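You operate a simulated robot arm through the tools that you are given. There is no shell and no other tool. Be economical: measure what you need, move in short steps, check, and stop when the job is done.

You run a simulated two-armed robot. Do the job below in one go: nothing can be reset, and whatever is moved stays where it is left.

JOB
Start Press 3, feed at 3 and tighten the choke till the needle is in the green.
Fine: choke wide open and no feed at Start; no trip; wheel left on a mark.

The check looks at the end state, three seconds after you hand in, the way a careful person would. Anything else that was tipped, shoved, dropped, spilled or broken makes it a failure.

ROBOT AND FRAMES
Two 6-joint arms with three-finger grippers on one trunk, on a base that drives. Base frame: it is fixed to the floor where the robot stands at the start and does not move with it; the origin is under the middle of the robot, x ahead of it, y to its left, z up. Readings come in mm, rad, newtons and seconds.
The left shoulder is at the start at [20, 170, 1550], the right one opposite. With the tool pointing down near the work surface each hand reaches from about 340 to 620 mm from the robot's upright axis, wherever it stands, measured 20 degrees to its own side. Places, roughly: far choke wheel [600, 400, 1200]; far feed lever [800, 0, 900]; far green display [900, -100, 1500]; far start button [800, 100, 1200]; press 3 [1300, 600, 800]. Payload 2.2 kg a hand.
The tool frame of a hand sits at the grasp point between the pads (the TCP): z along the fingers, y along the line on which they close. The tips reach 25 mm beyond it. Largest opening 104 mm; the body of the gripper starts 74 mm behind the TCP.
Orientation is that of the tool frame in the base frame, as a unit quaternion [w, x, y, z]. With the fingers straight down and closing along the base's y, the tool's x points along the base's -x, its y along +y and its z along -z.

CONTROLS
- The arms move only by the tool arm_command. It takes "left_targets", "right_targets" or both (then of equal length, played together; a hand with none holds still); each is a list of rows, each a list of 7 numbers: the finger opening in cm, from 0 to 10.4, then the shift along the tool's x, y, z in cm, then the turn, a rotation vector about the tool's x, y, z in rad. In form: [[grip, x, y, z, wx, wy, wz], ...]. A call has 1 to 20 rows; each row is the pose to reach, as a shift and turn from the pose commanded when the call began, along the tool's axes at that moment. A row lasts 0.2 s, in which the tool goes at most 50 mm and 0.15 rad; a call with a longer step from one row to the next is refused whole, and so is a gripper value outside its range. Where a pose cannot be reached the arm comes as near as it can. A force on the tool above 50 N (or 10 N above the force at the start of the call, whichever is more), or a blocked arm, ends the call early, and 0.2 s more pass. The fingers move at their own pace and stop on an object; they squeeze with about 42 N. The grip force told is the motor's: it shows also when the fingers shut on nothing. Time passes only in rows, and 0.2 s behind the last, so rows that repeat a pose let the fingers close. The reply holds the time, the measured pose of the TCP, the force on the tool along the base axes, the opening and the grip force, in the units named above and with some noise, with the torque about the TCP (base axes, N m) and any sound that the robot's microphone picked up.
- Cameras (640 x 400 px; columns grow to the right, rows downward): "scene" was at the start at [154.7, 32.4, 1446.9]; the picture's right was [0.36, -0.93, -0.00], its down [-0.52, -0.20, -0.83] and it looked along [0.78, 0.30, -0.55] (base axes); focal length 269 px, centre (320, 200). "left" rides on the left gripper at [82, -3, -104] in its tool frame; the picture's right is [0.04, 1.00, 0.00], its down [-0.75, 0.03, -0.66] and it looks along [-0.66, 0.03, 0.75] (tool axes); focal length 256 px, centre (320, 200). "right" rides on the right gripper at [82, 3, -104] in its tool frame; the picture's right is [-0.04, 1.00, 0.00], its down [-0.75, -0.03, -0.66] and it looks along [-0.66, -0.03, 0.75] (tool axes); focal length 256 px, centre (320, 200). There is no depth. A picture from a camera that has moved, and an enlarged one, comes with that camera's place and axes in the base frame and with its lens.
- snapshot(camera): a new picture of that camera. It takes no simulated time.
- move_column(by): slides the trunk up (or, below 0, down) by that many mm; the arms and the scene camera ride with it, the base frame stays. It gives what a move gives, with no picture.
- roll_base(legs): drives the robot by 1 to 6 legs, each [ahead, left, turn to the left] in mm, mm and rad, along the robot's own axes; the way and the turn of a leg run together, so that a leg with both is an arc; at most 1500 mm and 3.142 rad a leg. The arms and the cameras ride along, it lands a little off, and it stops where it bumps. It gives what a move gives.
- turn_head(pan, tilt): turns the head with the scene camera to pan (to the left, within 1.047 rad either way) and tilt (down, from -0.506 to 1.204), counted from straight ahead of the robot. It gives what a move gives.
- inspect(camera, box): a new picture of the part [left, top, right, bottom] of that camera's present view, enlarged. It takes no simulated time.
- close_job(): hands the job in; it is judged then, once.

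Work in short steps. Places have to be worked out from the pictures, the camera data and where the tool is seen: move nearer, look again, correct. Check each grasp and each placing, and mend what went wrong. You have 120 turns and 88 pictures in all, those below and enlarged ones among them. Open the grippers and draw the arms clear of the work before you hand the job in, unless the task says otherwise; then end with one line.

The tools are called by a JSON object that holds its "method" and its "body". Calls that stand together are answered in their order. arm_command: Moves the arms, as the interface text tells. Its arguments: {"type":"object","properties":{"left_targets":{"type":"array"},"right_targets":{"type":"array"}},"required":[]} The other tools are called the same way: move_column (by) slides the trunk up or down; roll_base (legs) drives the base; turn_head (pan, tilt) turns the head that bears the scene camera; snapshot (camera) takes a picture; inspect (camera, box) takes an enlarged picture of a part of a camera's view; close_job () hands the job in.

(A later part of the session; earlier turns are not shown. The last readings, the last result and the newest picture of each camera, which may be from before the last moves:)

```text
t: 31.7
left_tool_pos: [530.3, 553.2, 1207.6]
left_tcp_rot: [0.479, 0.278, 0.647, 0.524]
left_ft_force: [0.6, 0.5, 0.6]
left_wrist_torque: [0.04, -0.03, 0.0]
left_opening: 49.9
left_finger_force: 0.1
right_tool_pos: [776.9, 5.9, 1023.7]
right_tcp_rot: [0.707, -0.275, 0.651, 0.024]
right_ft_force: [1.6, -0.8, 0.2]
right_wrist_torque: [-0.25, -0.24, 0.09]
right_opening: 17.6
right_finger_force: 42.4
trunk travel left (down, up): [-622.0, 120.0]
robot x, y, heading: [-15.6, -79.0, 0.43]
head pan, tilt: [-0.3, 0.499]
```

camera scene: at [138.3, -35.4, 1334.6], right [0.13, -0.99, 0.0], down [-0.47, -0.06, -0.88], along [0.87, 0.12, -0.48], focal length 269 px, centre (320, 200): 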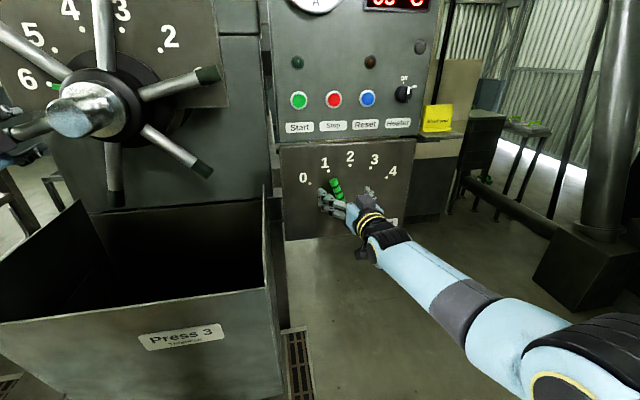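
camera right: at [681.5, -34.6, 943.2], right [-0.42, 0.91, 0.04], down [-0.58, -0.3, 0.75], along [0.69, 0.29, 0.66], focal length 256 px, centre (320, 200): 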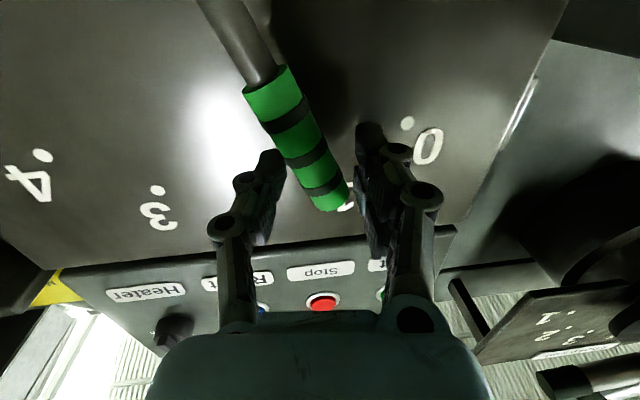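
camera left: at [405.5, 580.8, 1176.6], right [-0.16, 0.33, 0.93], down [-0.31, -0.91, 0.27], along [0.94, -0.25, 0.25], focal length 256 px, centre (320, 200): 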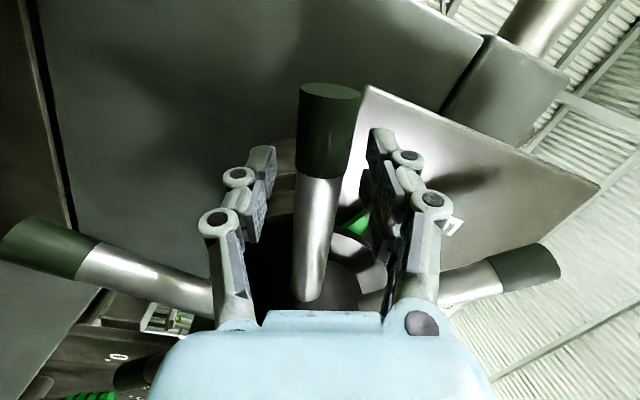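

Gripped (17.6 mm). Swing 20° counter-clockwise on a 129 mm radius to mark 0.

{"method": "arm_command", "body": {"right_targets": [[0, 0.05, 1.12, 0, 0, 0, -0.0873], [0, 0.2, 2.24, 0, 0, 0, -0.1745], [0, 0.44, 3.34, 0, 0, 0, -0.262], [0, 0.78, 4.41, 0, 0, 0, -0.349]]}}

{"method": "snapshot", "body": {"camera": "right"}}

{"method": "inspect", "body": {"camera": "scene", "box": [270, 130, 430, 240]}}

```text
t: 32.6
left_tool_pos: [537.9, 555.8, 1204.9]
left_tcp_rot: [0.476, 0.278, 0.649, 0.524]
left_ft_force: [-0.4, -0.9, 0.1]
left_wrist_torque: [0.02, -0.04, 0.06]
left_opening: 49.8
left_finger_force: 0.1
right_tool_pos: [769.2, 29.5, 1011.0]
right_tcp_rot: [0.702, -0.355, 0.614, -0.064]
right_ft_force: [35.8, 13.3, -15.3]
right_wrist_torque: [0.72, 1.51, -0.5]
right_opening: 18.0
right_finger_force: 43.5
right hand out of reach, approached as far as the arm can: row 2, 3, 4
trunk travel left (down, up): [-622.0, 120.0]
robot x, y, heading: [-15.5, -79.9, 0.443]
head pan, tilt: [-0.3, 0.499]
stopped in row 4 (right hand): the force on the tool passed its limit at 52 N (the readings are from after the stop); the commanded pose is now the measured one
```

```text
54 pictures are left
camera right: at [693.6, -54.2, 944.0], right [-0.36, 0.76, -0.54], down [-0.76, 0.1, 0.64], along [0.54, 0.64, 0.55], focal length 256 px, centre (320, 200)
```

right: 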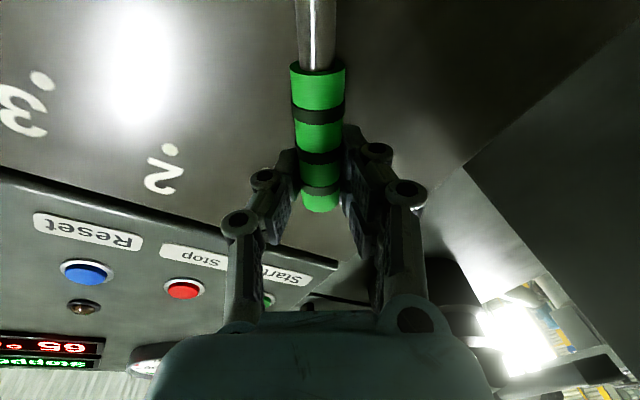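

```text
3.64 times, centred on (350, 185) of scene
camera zoom: at [148.9, -35.3, 1333.3], right [0.14, -0.99, 0.0], down [-0.48, -0.07, -0.87], along [0.87, 0.12, -0.48], focal length 978 px, centre (211, 254)
```

zoom: 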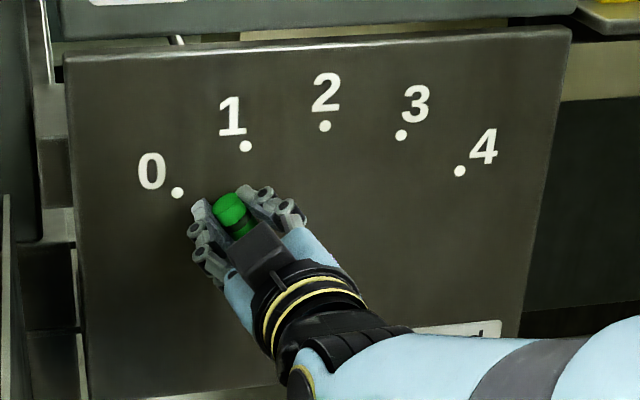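

Lever got to about −33°; the wrist roll hit its limit (and force tripped the call). I loosen to 2.8 cm, roll back about 0.4 rad, then push the lever the remaining ~7° with the finger.

{"method": "arm_command", "body": {"right_targets": [[3.4, 0, 0, 0, 0, 0, 0], [3.4, 0, 0, 0, 0, 0, 0.1], [3.4, 0, 0, 0, 0, 0, 0.2], [3.2, 0, 0, 0, 0, 0, 0.3], [3.0, 0, 0.3, 0, 0, 0, 0.4], [2.8, 0, 0.6, 0, 0, 0, 0.4], [2.6, 0, 0.9, 0, 0, 0, 0.4], [2.6, 0, 1.2, 0, 0, 0, 0.4], [2.6, 0, 1.5, 0, 0, 0, 0.4], [2.6, 0, 1.7, 0, 0, 0, 0.4]]}}

{"method": "snapshot", "body": {"camera": "right"}}

{"method": "inspect", "body": {"camera": "scene", "box": [270, 130, 430, 240]}}

```text
t: 34.8
left_tool_pos: [533.1, 554.5, 1207.0]
left_tcp_rot: [0.478, 0.279, 0.648, 0.523]
left_ft_force: [-0.8, 0.7, 0.2]
left_wrist_torque: [0.04, -0.04, 0.01]
left_opening: 50.0
left_finger_force: 0.2
right_tool_pos: [757.2, 35.2, 1012.6]
right_tcp_rot: [0.704, -0.226, 0.668, 0.075]
right_ft_force: [27.7, -0.7, 6.5]
right_wrist_torque: [-1.46, -0.22, -0.39]
right_opening: 29.7
right_finger_force: 45.3
right hand out of reach, approached as far as the arm can: row 7, 8, 9, 10
trunk travel left (down, up): [-622.0, 120.0]
robot x, y, heading: [-16.9, -77.8, 0.436]
head pan, tilt: [-0.3, 0.499]
```

```text
52 pictures are left
camera right: at [670.7, -21.0, 932.4], right [-0.41, 0.89, -0.18], down [-0.65, -0.15, 0.74], along [0.63, 0.42, 0.65], focal length 256 px, centre (320, 200)
```

right: 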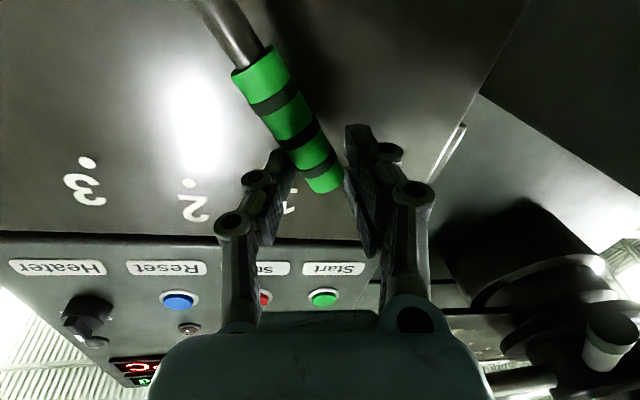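

```text
3.64 times, centred on (350, 185) of scene
camera zoom: at [143.3, -35.5, 1334.2], right [0.14, -0.99, 0.0], down [-0.48, -0.07, -0.88], along [0.87, 0.12, -0.48], focal length 978 px, centre (211, 254)
```

zoom: 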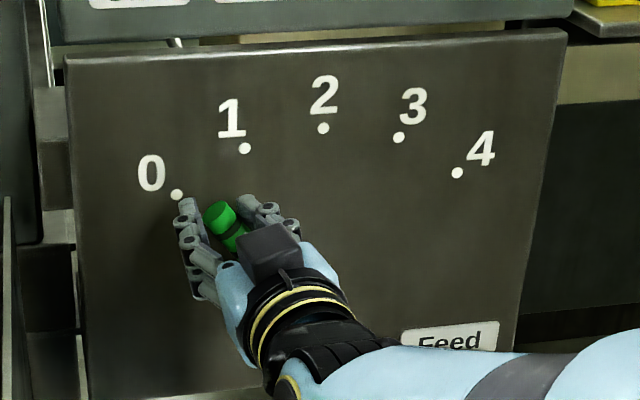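

The right arm seems near its reach limit here. I'll free both hands backward, drive 50 mm nearer and lower the trunk 60 mm, then finish the lever.

{"method": "arm_command", "body": {"left_targets": [[6, 0, 0, 0, 0, 0, 0], [8, 0, 0, 0, 0, 0, 0], [8, 0, 0, -4, 0, 0, 0], [8, 0, 0, -8, 0, 0, 0], [8, 0, 0, -11, 0, 0, 0]], "right_targets": [[6, 0, 0, 0, 0, 0, 0], [7, 0, 0, 0, 0, 0, 0], [7, 0, 0, -3, 0, 0, 0.1], [7, 0, 0, -6, 0, 0, 0.2], [7, 0, 0, -10, 0, 0, 0.2]]}}

{"method": "roll_base", "body": {"legs": [[50, 0, 0]]}}

{"method": "move_column", "body": {"by": -60}}

{"method": "snapshot", "body": {"camera": "scene"}}

{"method": "snapshot", "body": {"camera": "right"}}

```text
t: 36.0
left_tool_pos: [423.2, 507.8, 1207.6]
left_tcp_rot: [0.48, 0.277, 0.646, 0.525]
left_ft_force: [-0.5, -0.3, 0.9]
left_wrist_torque: [0.0, -0.02, -0.01]
left_opening: 80.0
left_finger_force: 0.2
right_tool_pos: [661.9, -6.2, 1015.5]
right_tcp_rot: [0.694, -0.158, 0.687, 0.146]
right_ft_force: [-0.7, -1.0, 0.1]
right_wrist_torque: [-0.01, 0.03, 0.01]
right_opening: 70.1
right_finger_force: 0.1
trunk travel left (down, up): [-622.0, 120.0]
robot x, y, heading: [-17.4, -76.6, 0.441]
head pan, tilt: [-0.3, 0.499]
```

```text
t: 36.9
left_tool_pos: [472.4, 530.6, 1205.2]
left_tcp_rot: [0.478, 0.278, 0.648, 0.524]
left_ft_force: [1.0, -0.1, -0.2]
left_wrist_torque: [0.01, -0.02, -0.02]
left_opening: 79.9
left_finger_force: 0.1
right_tool_pos: [711.0, 17.1, 1012.8]
right_tcp_rot: [0.692, -0.159, 0.688, 0.147]
right_ft_force: [1.1, 0.3, -0.4]
right_wrist_torque: [0.0, -0.03, 0.01]
right_opening: 69.9
right_finger_force: 0.0
trunk travel left (down, up): [-622.0, 120.0]
robot x, y, heading: [29.2, -58.0, 0.44]
head pan, tilt: [-0.3, 0.499]
```

```text
t: 37.9
left_tool_pos: [471.9, 530.8, 1145.6]
left_tcp_rot: [0.479, 0.278, 0.647, 0.524]
left_ft_force: [0.3, 0.3, 0.1]
left_wrist_torque: [-0.01, 0.01, 0.02]
left_opening: 79.8
left_finger_force: 0.0
right_tool_pos: [710.0, 15.3, 953.7]
right_tcp_rot: [0.693, -0.159, 0.688, 0.146]
right_ft_force: [0.5, -0.1, -0.2]
right_wrist_torque: [0.01, -0.03, -0.04]
right_opening: 69.9
right_finger_force: 0.2
trunk travel left (down, up): [-562.0, 180.0]
robot x, y, heading: [31.0, -56.5, 0.436]
head pan, tilt: [-0.3, 0.499]
```

```text
50 pictures are left
camera scene: at [184.9, -14.4, 1274.3], right [0.14, -0.99, 0.0], down [-0.47, -0.07, -0.88], along [0.87, 0.12, -0.48], focal length 269 px, centre (320, 200)
```

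scene: 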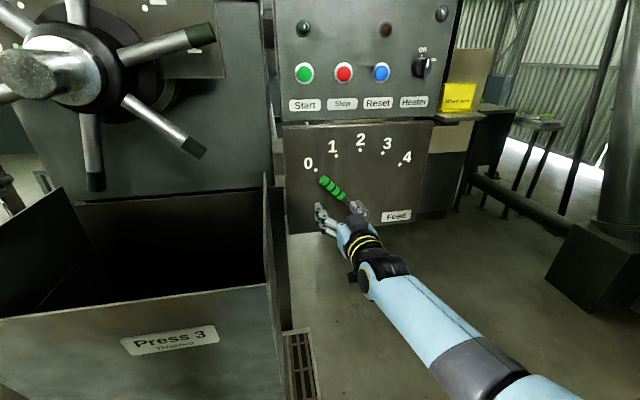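

```text
49 pictures are left
camera right: at [615.2, -26.2, 872.6], right [-0.42, 0.91, 0.02], down [-0.59, -0.29, 0.75], along [0.69, 0.3, 0.66], focal length 256 px, centre (320, 200)
```

right: 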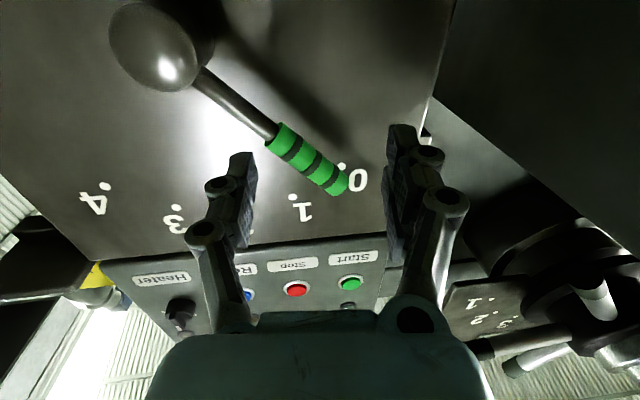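

The lever now appears at 0. Enlarge both views to check.

{"method": "inspect", "body": {"camera": "scene", "box": [290, 130, 430, 225]}}

{"method": "inspect", "body": {"camera": "right", "box": [60, 0, 400, 240]}}

```text
4.21 times, centred on (360, 178) of scene
camera zoom: at [184.9, -14.4, 1274.3], right [0.14, -0.99, 0.0], down [-0.47, -0.07, -0.88], along [0.87, 0.12, -0.48], focal length 1132 px, centre (152, 295)
```

zoom: 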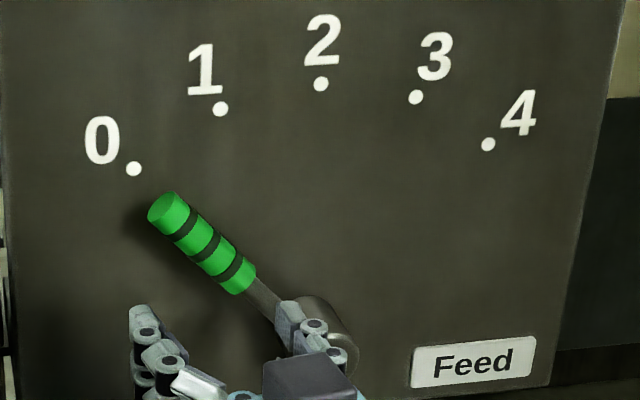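

```text
1.67 times, centred on (230, 120) of right
camera zoom: at [615.2, -26.2, 872.6], right [-0.42, 0.91, 0.02], down [-0.59, -0.29, 0.75], along [0.69, 0.3, 0.66], focal length 427 px, centre (470, 333)
```

zoom: 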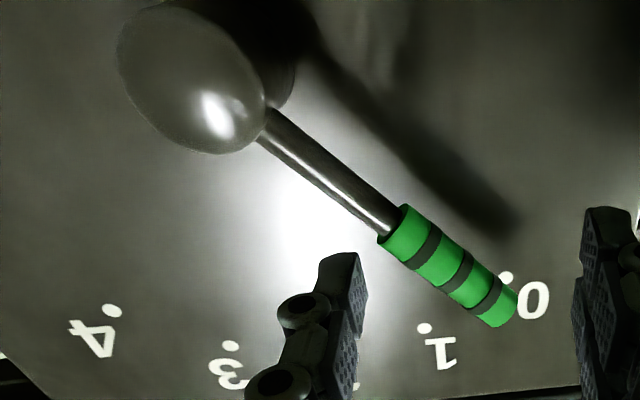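

Lever is at 0 (within ~1–2°, parallax considered). Next I bring the closed right hand in front of Start at e237, z1238, staying ~80 mm off.

{"method": "arm_command", "body": {"right_targets": [[7, 0, 0, -2, 0, 0, 0], [4, -4, 1, -2.5, 0, 0, 0], [0, -8, 2, -2.5, 0, 0, 0], [0, -12.5, 3, -2.5, 0, 0, 0], [0, -17, 4, -2.5, 0, 0, 0], [0, -21, 4.5, -2.5, 0, 0, 0], [0, -25, 4.5, -1.5, 0, 0, 0], [0, -28.4, 4.5, 0, 0, 0, 0], [0, -28.4, 4.5, 0, 0, 0, 0]]}}

{"method": "turn_head", "body": {"pan": -0.05, "tilt": 0.1}}

{"method": "snapshot", "body": {"camera": "right"}}

{"method": "snapshot", "body": {"camera": "scene"}}

```text
t: 40.1
left_tool_pos: [471.9, 530.6, 1145.0]
left_tcp_rot: [0.478, 0.277, 0.648, 0.525]
left_ft_force: [0.0, -0.3, -0.2]
left_wrist_torque: [0.01, -0.01, 0.0]
left_opening: 80.0
left_finger_force: 0.0
right_tool_pos: [699.7, 36.7, 1232.1]
right_tcp_rot: [0.7, -0.176, 0.683, 0.11]
right_ft_force: [-0.5, -0.2, -0.8]
right_wrist_torque: [0.0, 0.0, 0.02]
right_opening: 0.0
right_finger_force: 28.2
trunk travel left (down, up): [-562.0, 180.0]
robot x, y, heading: [30.6, -59.6, 0.438]
head pan, tilt: [-0.3, 0.499]
stopped in row 9 (right hand): the arm was blocked; the commanded pose is now the measured one
```

```text
t: 41.0
left_tool_pos: [470.9, 530.6, 1144.7]
left_tcp_rot: [0.478, 0.277, 0.647, 0.525]
left_ft_force: [0.0, -0.1, -0.5]
left_wrist_torque: [0.01, 0.03, 0.01]
left_opening: 80.0
left_finger_force: 0.1
right_tool_pos: [700.1, 36.9, 1232.6]
right_tcp_rot: [0.7, -0.173, 0.684, 0.109]
right_ft_force: [0.4, -0.7, -0.1]
right_wrist_torque: [0.03, 0.01, 0.0]
right_opening: 0.0
right_finger_force: 28.3
trunk travel left (down, up): [-562.0, 180.0]
robot x, y, heading: [31.4, -61.2, 0.437]
head pan, tilt: [-0.051, 0.099]
```

```text
46 pictures are left
camera right: at [606.5, -8.2, 1150.8], right [-0.4, 0.92, -0.05], down [-0.62, -0.22, 0.75], along [0.68, 0.33, 0.66], focal length 256 px, centre (320, 200)
```

right: 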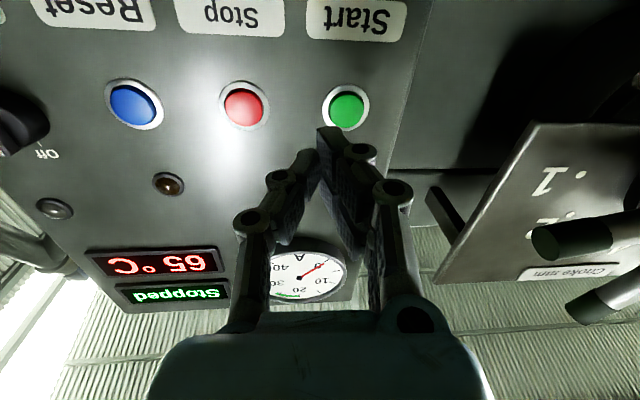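

```text
45 pictures are left
camera scene: at [180.0, 7.9, 1311.2], right [0.38, -0.93, 0.0], down [-0.09, -0.04, -0.99], along [0.92, 0.38, -0.1], focal length 269 px, centre (320, 200)
```

scene: 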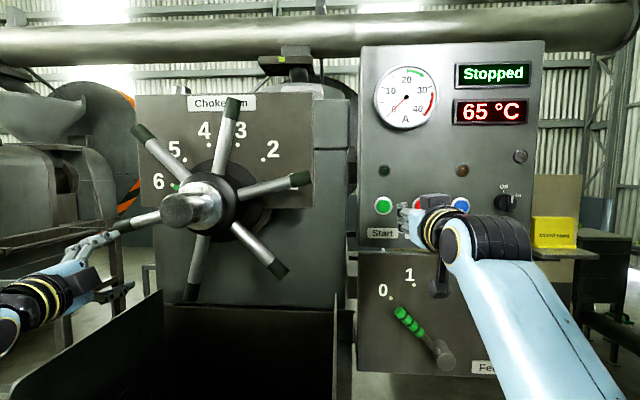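

Start lies at about n768, e236, z1236; the TCP is at n652, e258, z1232. Move forward 70 mm while shifting 22 mm left, then check alignment.

{"method": "arm_command", "body": {"right_targets": [[0, 0, 0, 2, 0, 0, 0], [0, -0.2, 0.8, 4, 0, 0, 0], [0, -0.5, 1.6, 5.5, 0, 0, 0], [0, -0.6, 2.3, 7, 0, 0, 0], [0, -0.6, 2.3, 7, 0, 0, 0]]}}

{"method": "snapshot", "body": {"camera": "right"}}

{"method": "inspect", "body": {"camera": "scene", "box": [360, 150, 480, 250]}}

```text
t: 42.2
left_tool_pos: [471.2, 530.5, 1146.3]
left_tcp_rot: [0.478, 0.277, 0.647, 0.525]
left_ft_force: [-1.0, -0.4, 0.7]
left_wrist_torque: [0.05, 0.01, 0.01]
left_opening: 79.8
left_finger_force: 0.1
right_tool_pos: [755.4, 86.5, 1235.2]
right_tcp_rot: [0.7, -0.176, 0.684, 0.112]
right_ft_force: [-0.4, 0.4, 0.1]
right_wrist_torque: [0.02, 0.01, 0.01]
right_opening: 0.0
right_finger_force: 28.3
trunk travel left (down, up): [-562.0, 180.0]
robot x, y, heading: [30.9, -58.5, 0.443]
head pan, tilt: [-0.051, 0.099]
```

```text
44 pictures are left
camera right: at [660.9, 41.4, 1154.9], right [-0.4, 0.92, -0.05], down [-0.62, -0.23, 0.75], along [0.68, 0.33, 0.66], focal length 256 px, centre (320, 200)
```

right: 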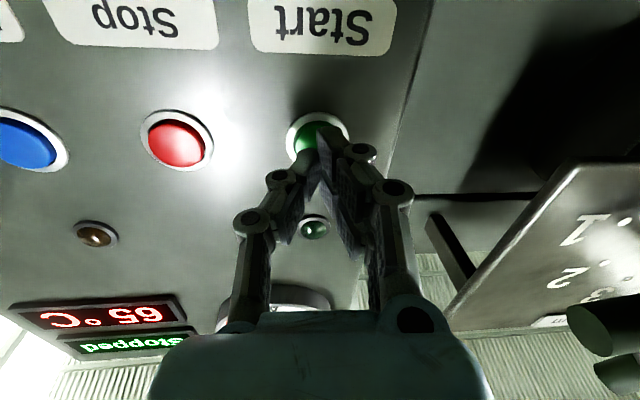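

```text
4.00 times, centred on (420, 200) of scene
camera zoom: at [179.6, 7.7, 1311.3], right [0.38, -0.93, 0.0], down [-0.09, -0.04, -0.99], along [0.92, 0.38, -0.1], focal length 1075 px, centre (-80, 200)
```

zoom: 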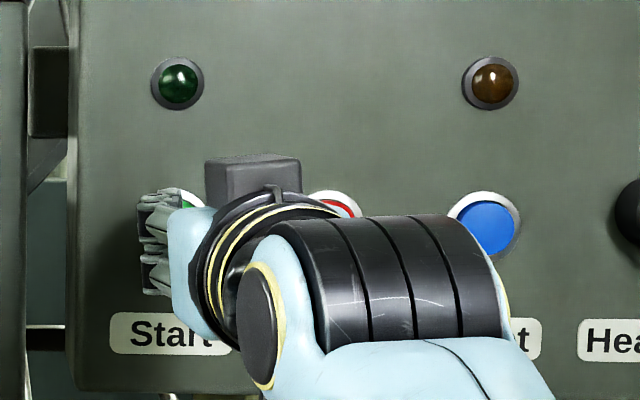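

Fingertips line up with Start (button e238, z1233; TCP e236, z1235). Push forward in 5 mm steps and draw back.

{"method": "arm_command", "body": {"right_targets": [[0, 0, 0, 1, 0, 0, 0], [0, 0, 0, 1.5, 0, 0, 0], [0, 0, 0, 2, 0, 0, 0], [0, 0, 0, 2.5, 0, 0, 0], [0, 0, 0, 2.5, 0, 0, 0], [0, 0, 0, 1, 0, 0, 0], [0, 0, 0, -1, 0, 0, 0]]}}

{"method": "inspect", "body": {"camera": "scene", "box": [350, 30, 550, 230]}}

```text
t: 43.8
left_tool_pos: [470.3, 529.9, 1147.4]
left_tcp_rot: [0.479, 0.278, 0.647, 0.525]
left_ft_force: [-0.9, -0.1, 0.7]
left_wrist_torque: [0.01, 0.01, 0.0]
left_opening: 80.4
left_finger_force: 0.1
right_tool_pos: [743.2, 83.5, 1235.7]
right_tcp_rot: [0.7, -0.175, 0.683, 0.112]
right_ft_force: [-0.1, -0.1, 0.5]
right_wrist_torque: [0.02, 0.0, -0.01]
right_opening: 0.0
right_finger_force: 28.1
trunk travel left (down, up): [-562.0, 180.0]
robot x, y, heading: [29.9, -58.1, 0.44]
head pan, tilt: [-0.051, 0.099]
heard: click
```

```text
2.00 times, centred on (450, 130) of scene
camera zoom: at [179.3, 7.8, 1311.4], right [0.38, -0.93, 0.0], down [-0.09, -0.04, -1.0], along [0.92, 0.38, -0.1], focal length 538 px, centre (60, 340)
```

zoom: 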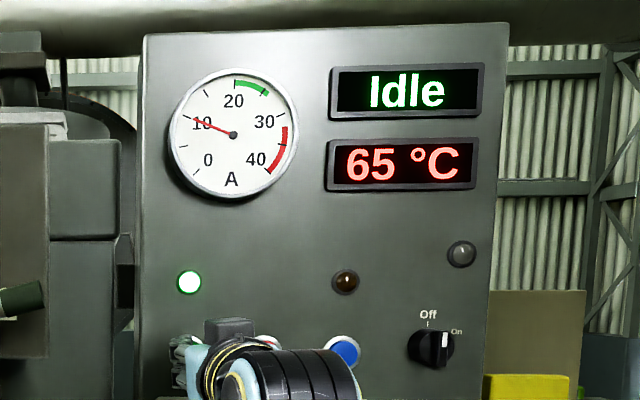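

Running: "Idle", ~9 A, lamp green. Now bring the right hand back and down in front of the lever at 0 for feeding.

{"method": "arm_command", "body": {"right_targets": [[0, 0, 0, -3, 0, 0, 0], [0, 0, 0, -6, 0, 0, 0], [0, 4.5, -0.5, -6, 0, 0, 0], [0, 9, -1, -6, 0, 0, 0], [2, 13.5, -1.5, -6, 0, 0, 0], [5, 18, -2, -6, 0, 0, 0], [8, 22, -2.3, -6, 0, 0, 0], [8, 24.2, -2.4, -6, 0, 0, 0], [8, 24.2, -2.4, -6, 0, 0, 0]]}}

{"method": "snapshot", "body": {"camera": "right"}}

{"method": "snapshot", "body": {"camera": "scene"}}

```text
t: 45.8
left_tool_pos: [471.8, 530.3, 1145.8]
left_tcp_rot: [0.478, 0.277, 0.648, 0.524]
left_ft_force: [-0.1, -0.3, -0.3]
left_wrist_torque: [0.01, 0.01, 0.01]
left_opening: 80.1
left_finger_force: 0.1
right_tool_pos: [709.9, 16.2, 1005.0]
right_tcp_rot: [0.699, -0.172, 0.686, 0.108]
right_ft_force: [0.5, -0.4, 0.9]
right_wrist_torque: [0.01, 0.0, 0.01]
right_opening: 80.1
right_finger_force: 0.1
right hand out of reach, approached as far as the arm can: row 7, 8, 9
trunk travel left (down, up): [-562.0, 180.0]
robot x, y, heading: [36.3, -56.4, 0.443]
head pan, tilt: [-0.051, 0.099]
```

```text
41 pictures are left
camera right: at [616.2, -28.7, 923.6], right [-0.39, 0.92, -0.05], down [-0.62, -0.22, 0.75], along [0.68, 0.32, 0.66], focal length 256 px, centre (320, 200)
```

right: 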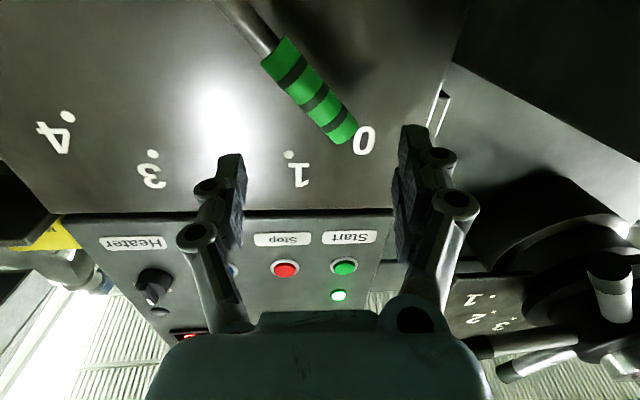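

```text
40 pictures are left
camera scene: at [179.9, 7.9, 1311.3], right [0.38, -0.93, 0.0], down [-0.09, -0.04, -0.99], along [0.92, 0.38, -0.1], focal length 269 px, centre (320, 200)
```

scene: 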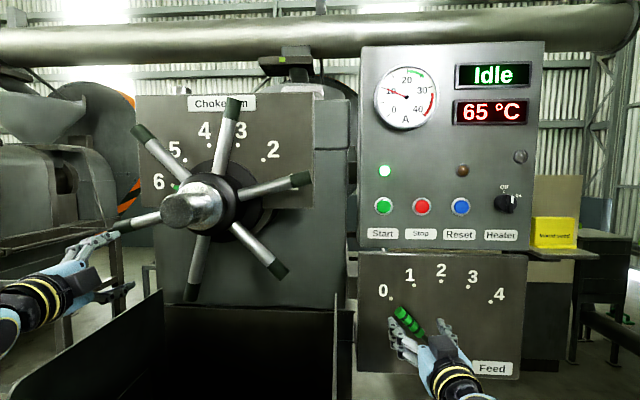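

Lever tip at e268,z1006; TCP at e281,z1005, n652. Advance 60 mm and 14 mm down so the fingers straddle the grip, then narrow to 5 cm.

{"method": "arm_command", "body": {"right_targets": [[8, 0, 0, 2, 0, 0, 0], [8, 0.5, 0, 4, 0, 0, 0], [8, 1.4, 0, 6, 0, 0, 0], [6, 1.4, 0, 6, 0, 0, 0], [4.5, 1.4, 0, 6, 0, 0, 0]]}}

{"method": "snapshot", "body": {"camera": "right"}}

```text
t: 47.0
left_tool_pos: [470.5, 530.2, 1144.9]
left_tcp_rot: [0.479, 0.277, 0.647, 0.525]
left_ft_force: [0.2, 0.5, 0.0]
left_wrist_torque: [-0.03, -0.01, 0.0]
left_opening: 79.8
left_finger_force: 0.0
right_tool_pos: [767.0, 39.5, 990.5]
right_tcp_rot: [0.7, -0.175, 0.683, 0.111]
right_ft_force: [-1.1, 4.7, 2.1]
right_wrist_torque: [-0.04, 0.02, 0.03]
right_opening: 48.0
right_finger_force: 2.7
trunk travel left (down, up): [-562.0, 180.0]
robot x, y, heading: [31.7, -58.7, 0.442]
head pan, tilt: [-0.051, 0.099]
```

```text
39 pictures are left
camera right: at [672.9, -5.9, 910.2], right [-0.4, 0.92, -0.05], down [-0.62, -0.23, 0.75], along [0.68, 0.33, 0.66], focal length 256 px, centre (320, 200)
```

right: 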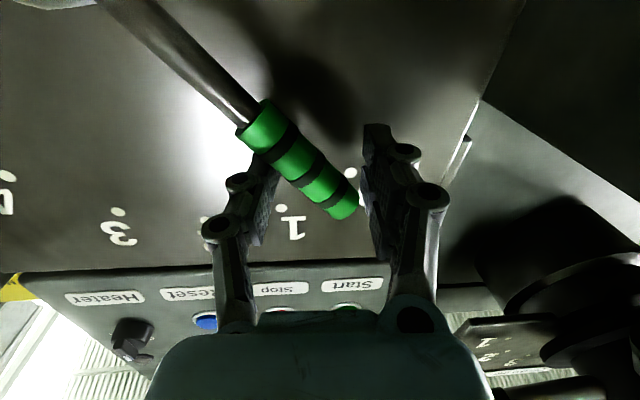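

The lever is caged. Swing it clockwise along its arc to +20° (mark 3), rolling the hand along; then I'll close to centre it.

{"method": "arm_command", "body": {"right_targets": [[4.5, -0.89, -1.36, 0, 0, 0, 0.056], [4.5, -1.59, -2.86, 0, 0, 0, 0.112], [4.5, -2.09, -4.45, 0, 0, 0, 0.168], [4.5, -2.35, -6.09, 0, 0, 0, 0.224], [4.5, -2.39, -7.75, 0, 0, 0, 0.28], [4.5, -2.19, -9.4, 0, 0, 0, 0.336], [4.5, -1.77, -11.0, 0, 0, 0, 0.392], [4.5, -1.22, -12.35, 0, 0, 0, 0.45], [4.5, -1.22, -12.35, 0, 0, 0, 0.45]]}}

{"method": "snapshot", "body": {"camera": "right"}}

{"method": "snapshot", "body": {"camera": "scene"}}

```text
t: 49.0
left_tool_pos: [471.0, 529.7, 1146.0]
left_tcp_rot: [0.478, 0.277, 0.647, 0.525]
left_ft_force: [0.9, -0.1, 1.0]
left_wrist_torque: [0.02, 0.0, 0.03]
left_opening: 79.8
left_finger_force: 0.0
right_tool_pos: [805.1, -46.1, 998.1]
right_tcp_rot: [0.645, -0.057, 0.727, 0.23]
right_ft_force: [-0.5, 1.9, -1.7]
right_wrist_torque: [-0.02, 0.19, 0.04]
right_opening: 45.4
right_finger_force: 0.1
right hand out of reach, approached as far as the arm can: row 3, 4, 5, 6, 7, 8, 9
trunk travel left (down, up): [-562.0, 180.0]
robot x, y, heading: [31.6, -55.7, 0.44]
head pan, tilt: [-0.051, 0.099]
```

```text
38 pictures are left
camera right: at [695.6, -68.5, 929.0], right [-0.37, 0.88, 0.3], down [-0.47, -0.45, 0.76], along [0.8, 0.14, 0.58], focal length 256 px, centre (320, 200)
```

right: 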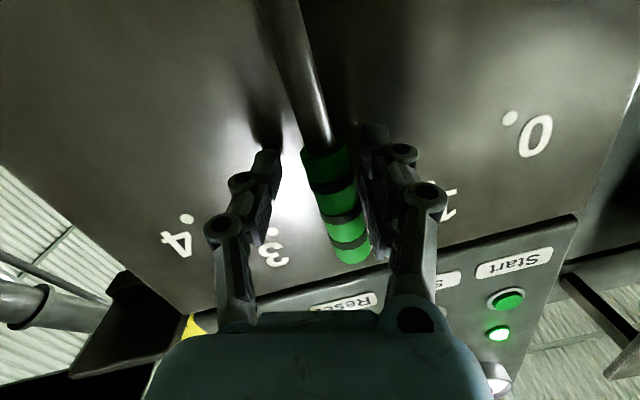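

```text
37 pictures are left
camera scene: at [180.3, 6.5, 1311.3], right [0.38, -0.93, 0.0], down [-0.09, -0.04, -0.99], along [0.92, 0.38, -0.1], focal length 269 px, centre (320, 200)
```

scene: 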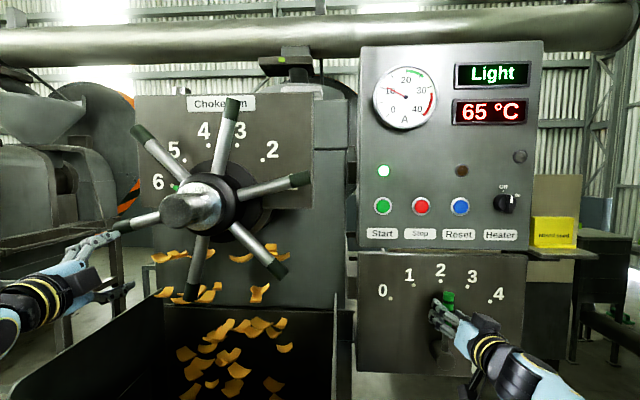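

Feed has begun ("Light", ~11 A, chips falling). The lever is near 2.3; the right arm is at its reach limit again. I back the hand out, lower the trunk 90 mm, and re-approach.

{"method": "arm_command", "body": {"right_targets": [[6, 0, 0, 0, 0, 0, 0], [8, 0, 0, 0, 0, 0, 0], [8, 0, 0, -4, 0, 0, 0], [8, 0, 0, -7, 0, 0, 0]]}}

{"method": "move_column", "body": {"by": -90}}

{"method": "turn_head", "body": {"pan": -0.15, "tilt": 0.05}}

{"method": "snapshot", "body": {"camera": "right"}}

{"method": "snapshot", "body": {"camera": "scene"}}

```text
t: 50.0
left_tool_pos: [470.2, 530.2, 1145.0]
left_tcp_rot: [0.478, 0.277, 0.648, 0.524]
left_ft_force: [-0.6, 0.1, -0.1]
left_wrist_torque: [0.04, 0.04, 0.01]
left_opening: 80.0
left_finger_force: 0.0
right_tool_pos: [747.9, -99.1, 1013.8]
right_tcp_rot: [0.657, -0.018, 0.705, 0.266]
right_ft_force: [-0.2, -0.8, -0.1]
right_wrist_torque: [-0.02, -0.03, -0.02]
right_opening: 79.8
right_finger_force: 0.0
trunk travel left (down, up): [-562.0, 180.0]
robot x, y, heading: [34.0, -57.7, 0.435]
head pan, tilt: [-0.051, 0.099]
```

```text
t: 51.2
left_tool_pos: [471.5, 530.4, 1057.2]
left_tcp_rot: [0.478, 0.277, 0.647, 0.525]
left_ft_force: [-0.8, 0.5, 0.0]
left_wrist_torque: [-0.03, 0.01, 0.01]
left_opening: 80.0
left_finger_force: 0.0
right_tool_pos: [748.3, -101.1, 925.2]
right_tcp_rot: [0.657, -0.018, 0.705, 0.264]
right_ft_force: [-0.7, 0.1, 0.2]
right_wrist_torque: [-0.01, -0.02, 0.02]
right_opening: 79.8
right_finger_force: 0.0
trunk travel left (down, up): [-472.0, 270.0]
robot x, y, heading: [33.3, -56.8, 0.437]
head pan, tilt: [-0.051, 0.099]
```

```text
t: 51.9
left_tool_pos: [471.2, 530.3, 1055.6]
left_tcp_rot: [0.479, 0.276, 0.647, 0.525]
left_ft_force: [-0.5, 0.4, -0.8]
left_wrist_torque: [-0.03, -0.02, 0.0]
left_opening: 80.1
left_finger_force: 0.0
right_tool_pos: [748.5, -101.1, 923.6]
right_tcp_rot: [0.657, -0.018, 0.706, 0.264]
right_ft_force: [0.7, -0.1, -0.8]
right_wrist_torque: [0.01, -0.02, -0.03]
right_opening: 80.0
right_finger_force: 0.1
trunk travel left (down, up): [-472.0, 270.0]
robot x, y, heading: [28.4, -57.9, 0.439]
head pan, tilt: [-0.15, 0.051]
```

```text
36 pictures are left
camera right: at [641.8, -112.9, 849.0], right [-0.37, 0.85, 0.39], down [-0.49, -0.53, 0.69], along [0.79, 0.06, 0.61], focal length 256 px, centre (320, 200)
```

right: 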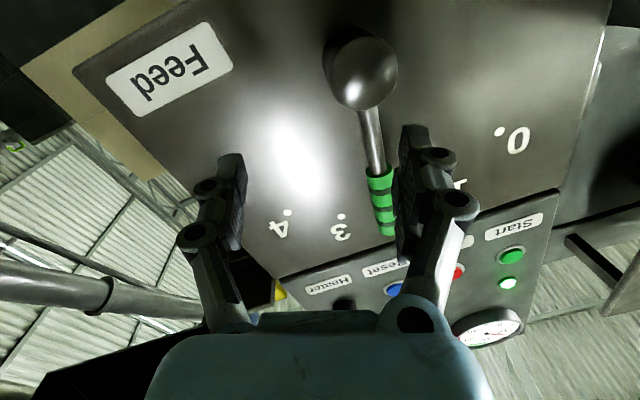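

```text
35 pictures are left
camera scene: at [183.5, -0.3, 1224.4], right [0.28, -0.96, 0.0], down [-0.05, -0.01, -1.0], along [0.96, 0.28, -0.05], focal length 269 px, centre (320, 200)
```

scene: 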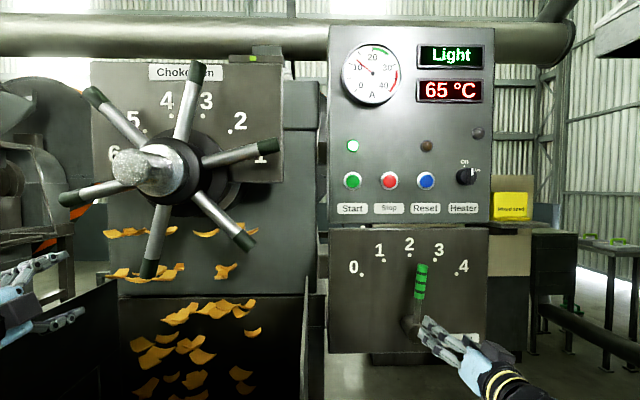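

Lever sits at ~+8° (between 2 and 3). Re-approach: up 91, left 22, in 74 mm straddling it, then sweep right to the +20° spot.

{"method": "arm_command", "body": {"right_targets": [[8, -2.6, 1.75, 0, 0, 0, 0], [8, -5.2, 3.5, 0, 0, 0, 0], [8, -7.76, 5.24, 0, 0, 0, 0], [8, -7.76, 5.24, 2.5, 0, 0, 0], [8, -7.76, 5.24, 5, 0, 0, 0], [7, -7.76, 5.24, 7.3, 0, 0, 0], [4.5, -7.76, 5.24, 7.3, 0, 0, 0], [4.5, -8.2, 4.1, 7.3, 0, 0, 0], [4.5, -8.6, 3.0, 7.3, 0, 0, 0], [4.5, -8.6, 3.0, 7.3, 0, 0, 0]]}}

{"method": "snapshot", "body": {"camera": "right"}}

{"method": "snapshot", "body": {"camera": "scene"}}

```text
t: 54.1
left_tool_pos: [471.8, 530.3, 1055.4]
left_tcp_rot: [0.479, 0.277, 0.648, 0.524]
left_ft_force: [-0.8, -0.3, -0.3]
left_wrist_torque: [-0.04, -0.03, 0.01]
left_opening: 80.2
left_finger_force: 0.1
right_tool_pos: [817.4, -73.4, 1015.4]
right_tcp_rot: [0.657, -0.018, 0.706, 0.264]
right_ft_force: [0.3, 0.7, -0.4]
right_wrist_torque: [-0.02, 0.0, 0.02]
right_opening: 44.9
right_finger_force: 0.2
trunk travel left (down, up): [-472.0, 270.0]
robot x, y, heading: [29.8, -58.2, 0.438]
head pan, tilt: [-0.15, 0.051]
```

```text
34 pictures are left
camera right: at [709.3, -86.4, 941.1], right [-0.37, 0.85, 0.39], down [-0.49, -0.53, 0.69], along [0.79, 0.06, 0.61], focal length 256 px, centre (320, 200)
```

right: 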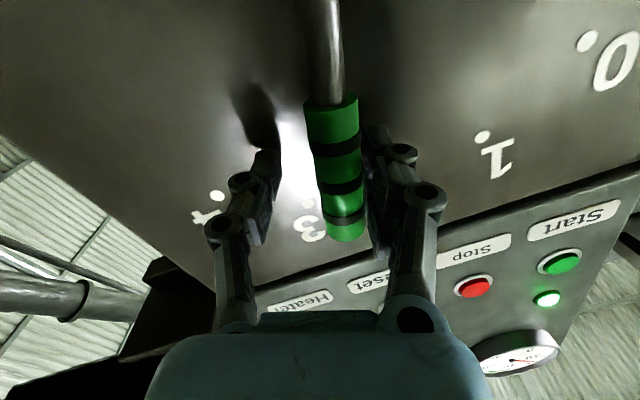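

```text
33 pictures are left
camera scene: at [183.6, -0.3, 1224.4], right [0.28, -0.96, 0.0], down [-0.05, -0.01, -1.0], along [0.96, 0.28, -0.05], focal length 269 px, centre (320, 200)
```

scene: 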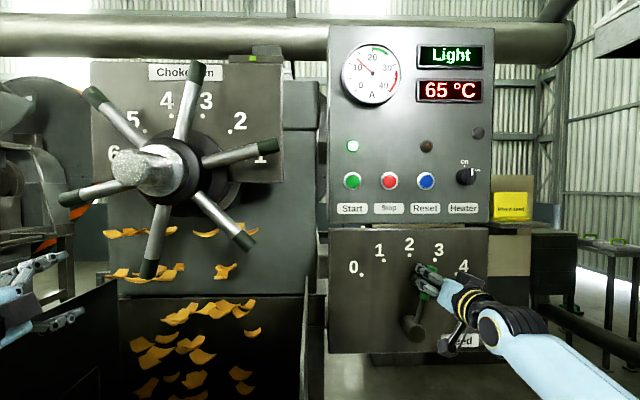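

Target pose reached. Close so the lever centres at the +20° position, then reopen and check.

{"method": "arm_command", "body": {"right_targets": [[2, 0, 0, 0, 0, 0, 0], [0, 0, 0, 0, 0, 0, 0], [0, 0, 0, 0, 0, 0, 0], [4, 0, 0, 0, 0, 0, 0], [8, 0, 0, 0, 0, 0, 0], [8, 0, 0, -4, 0, 0, 0], [8, 0, 0, -8, 0, 0, 0]]}}

{"method": "inspect", "body": {"camera": "scene", "box": [330, 220, 490, 360]}}

{"method": "snapshot", "body": {"camera": "right"}}

```text
t: 55.7
left_tool_pos: [471.2, 530.2, 1056.0]
left_tcp_rot: [0.479, 0.277, 0.647, 0.525]
left_ft_force: [-0.3, 0.3, 0.3]
left_wrist_torque: [-0.04, 0.02, -0.01]
left_opening: 79.9
left_finger_force: 0.1
right_tool_pos: [744.4, -106.4, 1014.6]
right_tcp_rot: [0.658, -0.018, 0.705, 0.265]
right_ft_force: [-0.8, -1.0, -0.4]
right_wrist_torque: [0.0, 0.02, -0.01]
right_opening: 80.3
right_finger_force: 0.1
trunk travel left (down, up): [-472.0, 270.0]
robot x, y, heading: [25.7, -55.9, 0.438]
head pan, tilt: [-0.15, 0.051]
```

```text
2.86 times, centred on (410, 290) of scene
camera zoom: at [183.0, -0.7, 1224.6], right [0.28, -0.96, 0.0], down [-0.05, -0.01, -1.0], along [0.96, 0.28, -0.05], focal length 768 px, centre (63, -57)
```

zoom: 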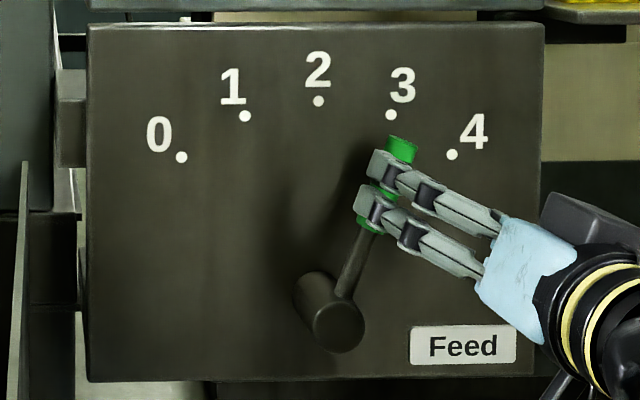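

```text
31 pictures are left
camera right: at [635.6, -119.1, 940.1], right [-0.37, 0.85, 0.39], down [-0.49, -0.53, 0.69], along [0.79, 0.06, 0.61], focal length 256 px, centre (320, 200)
```

right: 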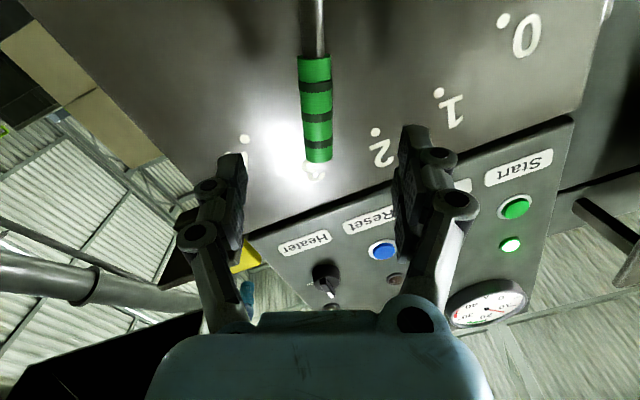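

Lever points at 3. Now read the gauge before tightening the choke.

{"method": "inspect", "body": {"camera": "scene", "box": [325, 20, 505, 165]}}

{"method": "snapshot", "body": {"camera": "left"}}

```text
2.76 times, centred on (415, 92) of scene
camera zoom: at [183.0, -0.7, 1224.6], right [0.28, -0.96, 0.0], down [-0.05, -0.01, -1.0], along [0.96, 0.28, -0.05], focal length 742 px, centre (58, 497)
```

zoom: 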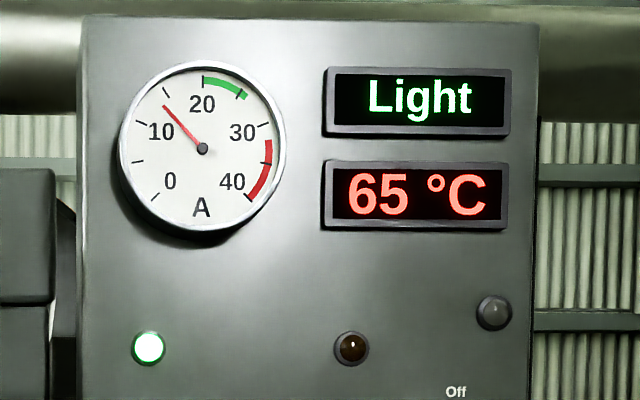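

```text
29 pictures are left
camera left: at [344.7, 556.8, 1024.6], right [-0.16, 0.33, 0.93], down [-0.31, -0.91, 0.27], along [0.94, -0.24, 0.25], focal length 256 px, centre (320, 200)
```

left: 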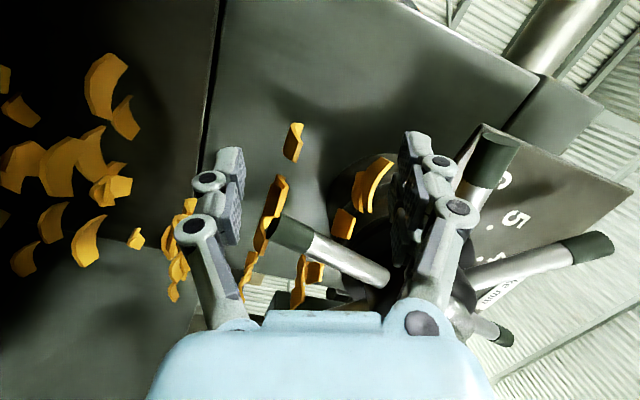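

Needle ~14 A at choke 6; green is 20–25. Return the left hand up to the spoke it used before (e−282, z1208) and cage it.

{"method": "arm_command", "body": {"left_targets": [[9, -1.27, 3.58, 0, 0, 0, 0], [9, -2.55, 7.16, 0, 0, 0, 0], [9, -3.82, 10.7, 0, 0, 0, 0], [9, -5.1, 14.3, 0, 0, 0, 0], [9, -5.1, 14.3, 0, 0, 0, 0]]}}

{"method": "snapshot", "body": {"camera": "left"}}

```text
t: 56.9
left_tool_pos: [469.2, 527.4, 1207.0]
left_tcp_rot: [0.479, 0.277, 0.648, 0.524]
left_ft_force: [0.6, -0.2, -0.4]
left_wrist_torque: [0.01, -0.01, -0.01]
left_opening: 90.2
left_finger_force: 0.0
right_tool_pos: [744.2, -107.4, 1014.2]
right_tcp_rot: [0.657, -0.017, 0.706, 0.264]
right_ft_force: [0.4, -0.3, -0.5]
right_wrist_torque: [0.02, -0.02, 0.0]
right_opening: 80.0
right_finger_force: 0.1
trunk travel left (down, up): [-472.0, 270.0]
robot x, y, heading: [27.8, -59.6, 0.439]
head pan, tilt: [-0.15, 0.051]
```

```text
28 pictures are left
camera left: at [343.3, 555.1, 1176.1], right [-0.16, 0.33, 0.93], down [-0.31, -0.91, 0.27], along [0.94, -0.24, 0.25], focal length 256 px, centre (320, 200)
```

left: 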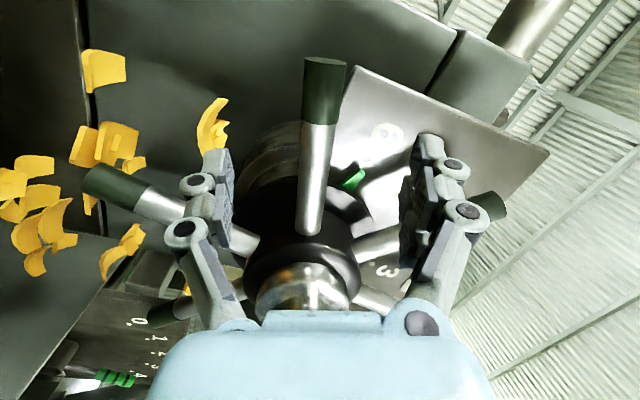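

The spoke is centred between the fingers. Advance 64 mm, grip, and turn clockwise 30° to mark 5.

{"method": "arm_command", "body": {"left_targets": [[9, 0, 0, 2.2, 0, 0, 0], [9, 0, 0, 4.4, 0, 0, 0], [7, 0, 0, 6.4, 0, 0, 0], [3, 0, 0, 6.4, 0, 0, 0], [0, 0, 0, 6.4, 0, 0, 0], [0, 0, 0, 6.4, 0, 0, 0], [0, -0.035, 1.07, 6.4, 0, 0, 0.0654], [0, -0.139, 2.13, 6.4, 0, 0, 0.131], [0, -0.313, 3.18, 6.4, 0, 0, 0.196], [0, -0.555, 4.22, 6.4, 0, 0, 0.262], [0, -0.865, 5.24, 6.4, 0, 0, 0.327], [0, -1.24, 6.24, 6.4, 0, 0, 0.393], [0, -1.68, 7.21, 6.4, 0, 0, 0.458], [0, -2.18, 8.15, 6.4, 0, 0, 0.524]]}}

{"method": "snapshot", "body": {"camera": "scene"}}

```text
t: 59.9
left_tool_pos: [529.2, 555.9, 1291.4]
left_tcp_rot: [0.327, 0.437, 0.553, 0.629]
left_ft_force: [7.2, -28.1, -17.3]
left_wrist_torque: [1.18, 0.6, -0.49]
left_opening: 25.5
left_finger_force: 45.1
right_tool_pos: [744.7, -110.0, 1012.0]
right_tcp_rot: [0.657, -0.017, 0.706, 0.265]
right_ft_force: [0.7, -0.8, 0.3]
right_wrist_torque: [-0.01, 0.03, 0.02]
right_opening: 79.9
right_finger_force: 0.1
trunk travel left (down, up): [-472.0, 270.0]
robot x, y, heading: [29.2, -57.9, 0.439]
head pan, tilt: [-0.15, 0.051]
```

```text
27 pictures are left
camera scene: at [186.0, -4.0, 1224.2], right [0.28, -0.96, 0.0], down [-0.05, -0.01, -1.0], along [0.96, 0.28, -0.05], focal length 269 px, centre (320, 200)
```

scene: 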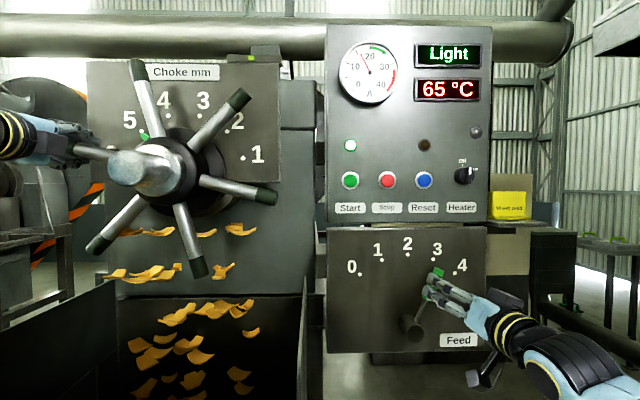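

Wheel is at 5. Loosen the fingers, let a couple of seconds pass, and read gauge and pointer.

{"method": "arm_command", "body": {"left_targets": [[4.5, 0, 0, 0, 0, 0, 0], [4.5, 0, 0, 0, 0, 0, 0], [4.5, 0, 0, 0, 0, 0, 0], [4.5, 0, 0, 0, 0, 0, 0], [4.5, 0, 0, 0, 0, 0, 0], [4.5, 0, 0, 0, 0, 0, 0], [4.5, 0, 0, 0, 0, 0, 0], [4.5, 0, 0, 0, 0, 0, 0], [4.5, 0, 0, 0, 0, 0, 0], [4.5, 0, 0, 0, 0, 0, 0]]}}

{"method": "inspect", "body": {"camera": "scene", "box": [325, 20, 505, 165]}}

{"method": "inspect", "body": {"camera": "scene", "box": [100, 80, 280, 220]}}

```text
t: 62.1
left_tool_pos: [526.4, 561.1, 1291.6]
left_tcp_rot: [0.327, 0.435, 0.554, 0.63]
left_ft_force: [-0.8, -0.3, 0.3]
left_wrist_torque: [0.03, 0.03, -0.02]
left_opening: 45.0
left_finger_force: 0.0
right_tool_pos: [743.5, -105.9, 1013.8]
right_tcp_rot: [0.657, -0.018, 0.706, 0.264]
right_ft_force: [-0.5, -0.9, -0.6]
right_wrist_torque: [0.0, 0.01, 0.04]
right_opening: 80.1
right_finger_force: 0.1
trunk travel left (down, up): [-472.0, 270.0]
robot x, y, heading: [29.5, -60.5, 0.437]
head pan, tilt: [-0.15, 0.051]
```

```text
2.76 times, centred on (415, 92) of scene
camera zoom: at [183.6, -0.3, 1224.4], right [0.28, -0.96, 0.0], down [-0.05, -0.01, -1.0], along [0.96, 0.28, -0.05], focal length 742 px, centre (58, 497)
```

zoom: 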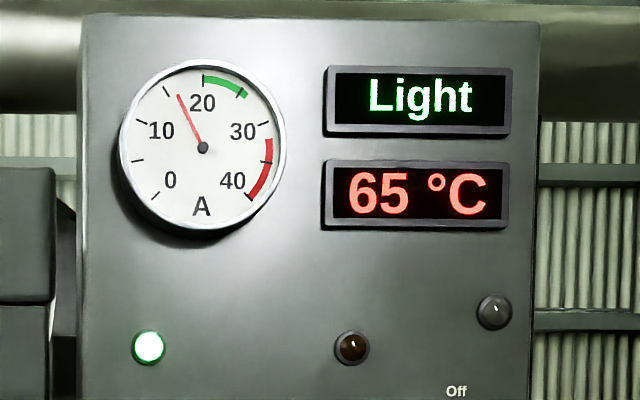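

```text
2.86 times, centred on (190, 150) of scene
camera zoom: at [183.6, -0.3, 1224.4], right [0.28, -0.96, 0.0], down [-0.05, -0.01, -1.0], along [0.96, 0.28, -0.05], focal length 768 px, centre (691, 343)
```

zoom: 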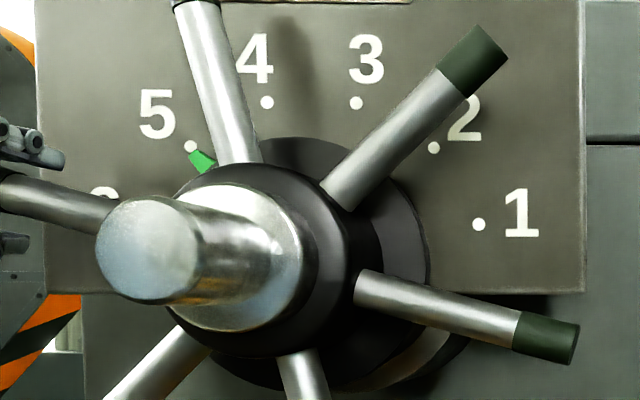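

Needle ~17 A, pointer on 5. Next: another 30° clockwise to mark 4 with the same spoke.

{"method": "arm_command", "body": {"left_targets": [[2, 0, 0, 0, 0, 0, 0], [0, 0, 0, 0, 0, 0, 0], [0, 0, 0, 0, 0, 0, 0], [0, -0.035, 1.07, 0, 0, 0, 0.0654], [0, -0.139, 2.14, 0, 0, 0, 0.131], [0, -0.316, 3.2, 0, 0, 0, 0.196], [0, -0.56, 4.25, 0, 0, 0, 0.262], [0, -0.87, 5.27, 0, 0, 0, 0.327], [0, -1.25, 6.28, 0, 0, 0, 0.393], [0, -1.69, 7.25, 0, 0, 0, 0.458], [0, -2.2, 8.2, 0, 0, 0, 0.524]]}}

{"method": "inspect", "body": {"camera": "scene", "box": [100, 60, 280, 220]}}

```text
t: 64.5
left_tool_pos: [541.8, 526.2, 1367.9]
left_tcp_rot: [0.15, 0.565, 0.422, 0.693]
left_ft_force: [-9.9, -18.4, -23.5]
left_wrist_torque: [1.18, 0.45, 0.11]
left_opening: 24.0
left_finger_force: 44.9
right_tool_pos: [743.1, -108.4, 1013.8]
right_tcp_rot: [0.657, -0.017, 0.705, 0.265]
right_ft_force: [-0.2, 0.4, -0.1]
right_wrist_torque: [-0.02, -0.01, 0.02]
right_opening: 80.0
right_finger_force: 0.1
trunk travel left (down, up): [-472.0, 270.0]
robot x, y, heading: [26.2, -56.9, 0.443]
head pan, tilt: [-0.15, 0.051]
```

```text
2.50 times, centred on (190, 140) of scene
camera zoom: at [183.5, -2.0, 1224.4], right [0.28, -0.96, 0.0], down [-0.05, -0.01, -1.0], along [0.96, 0.28, -0.05], focal length 672 px, centre (645, 350)
```

zoom: 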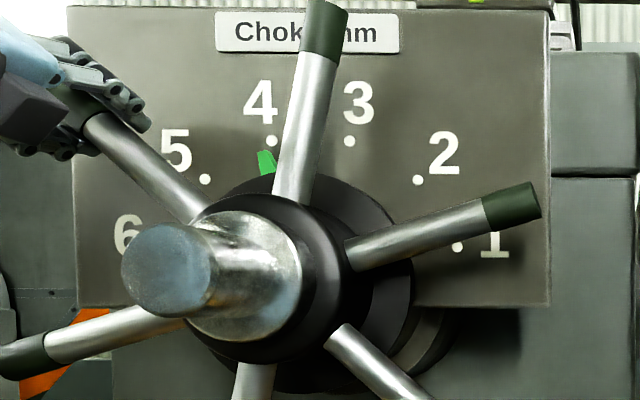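

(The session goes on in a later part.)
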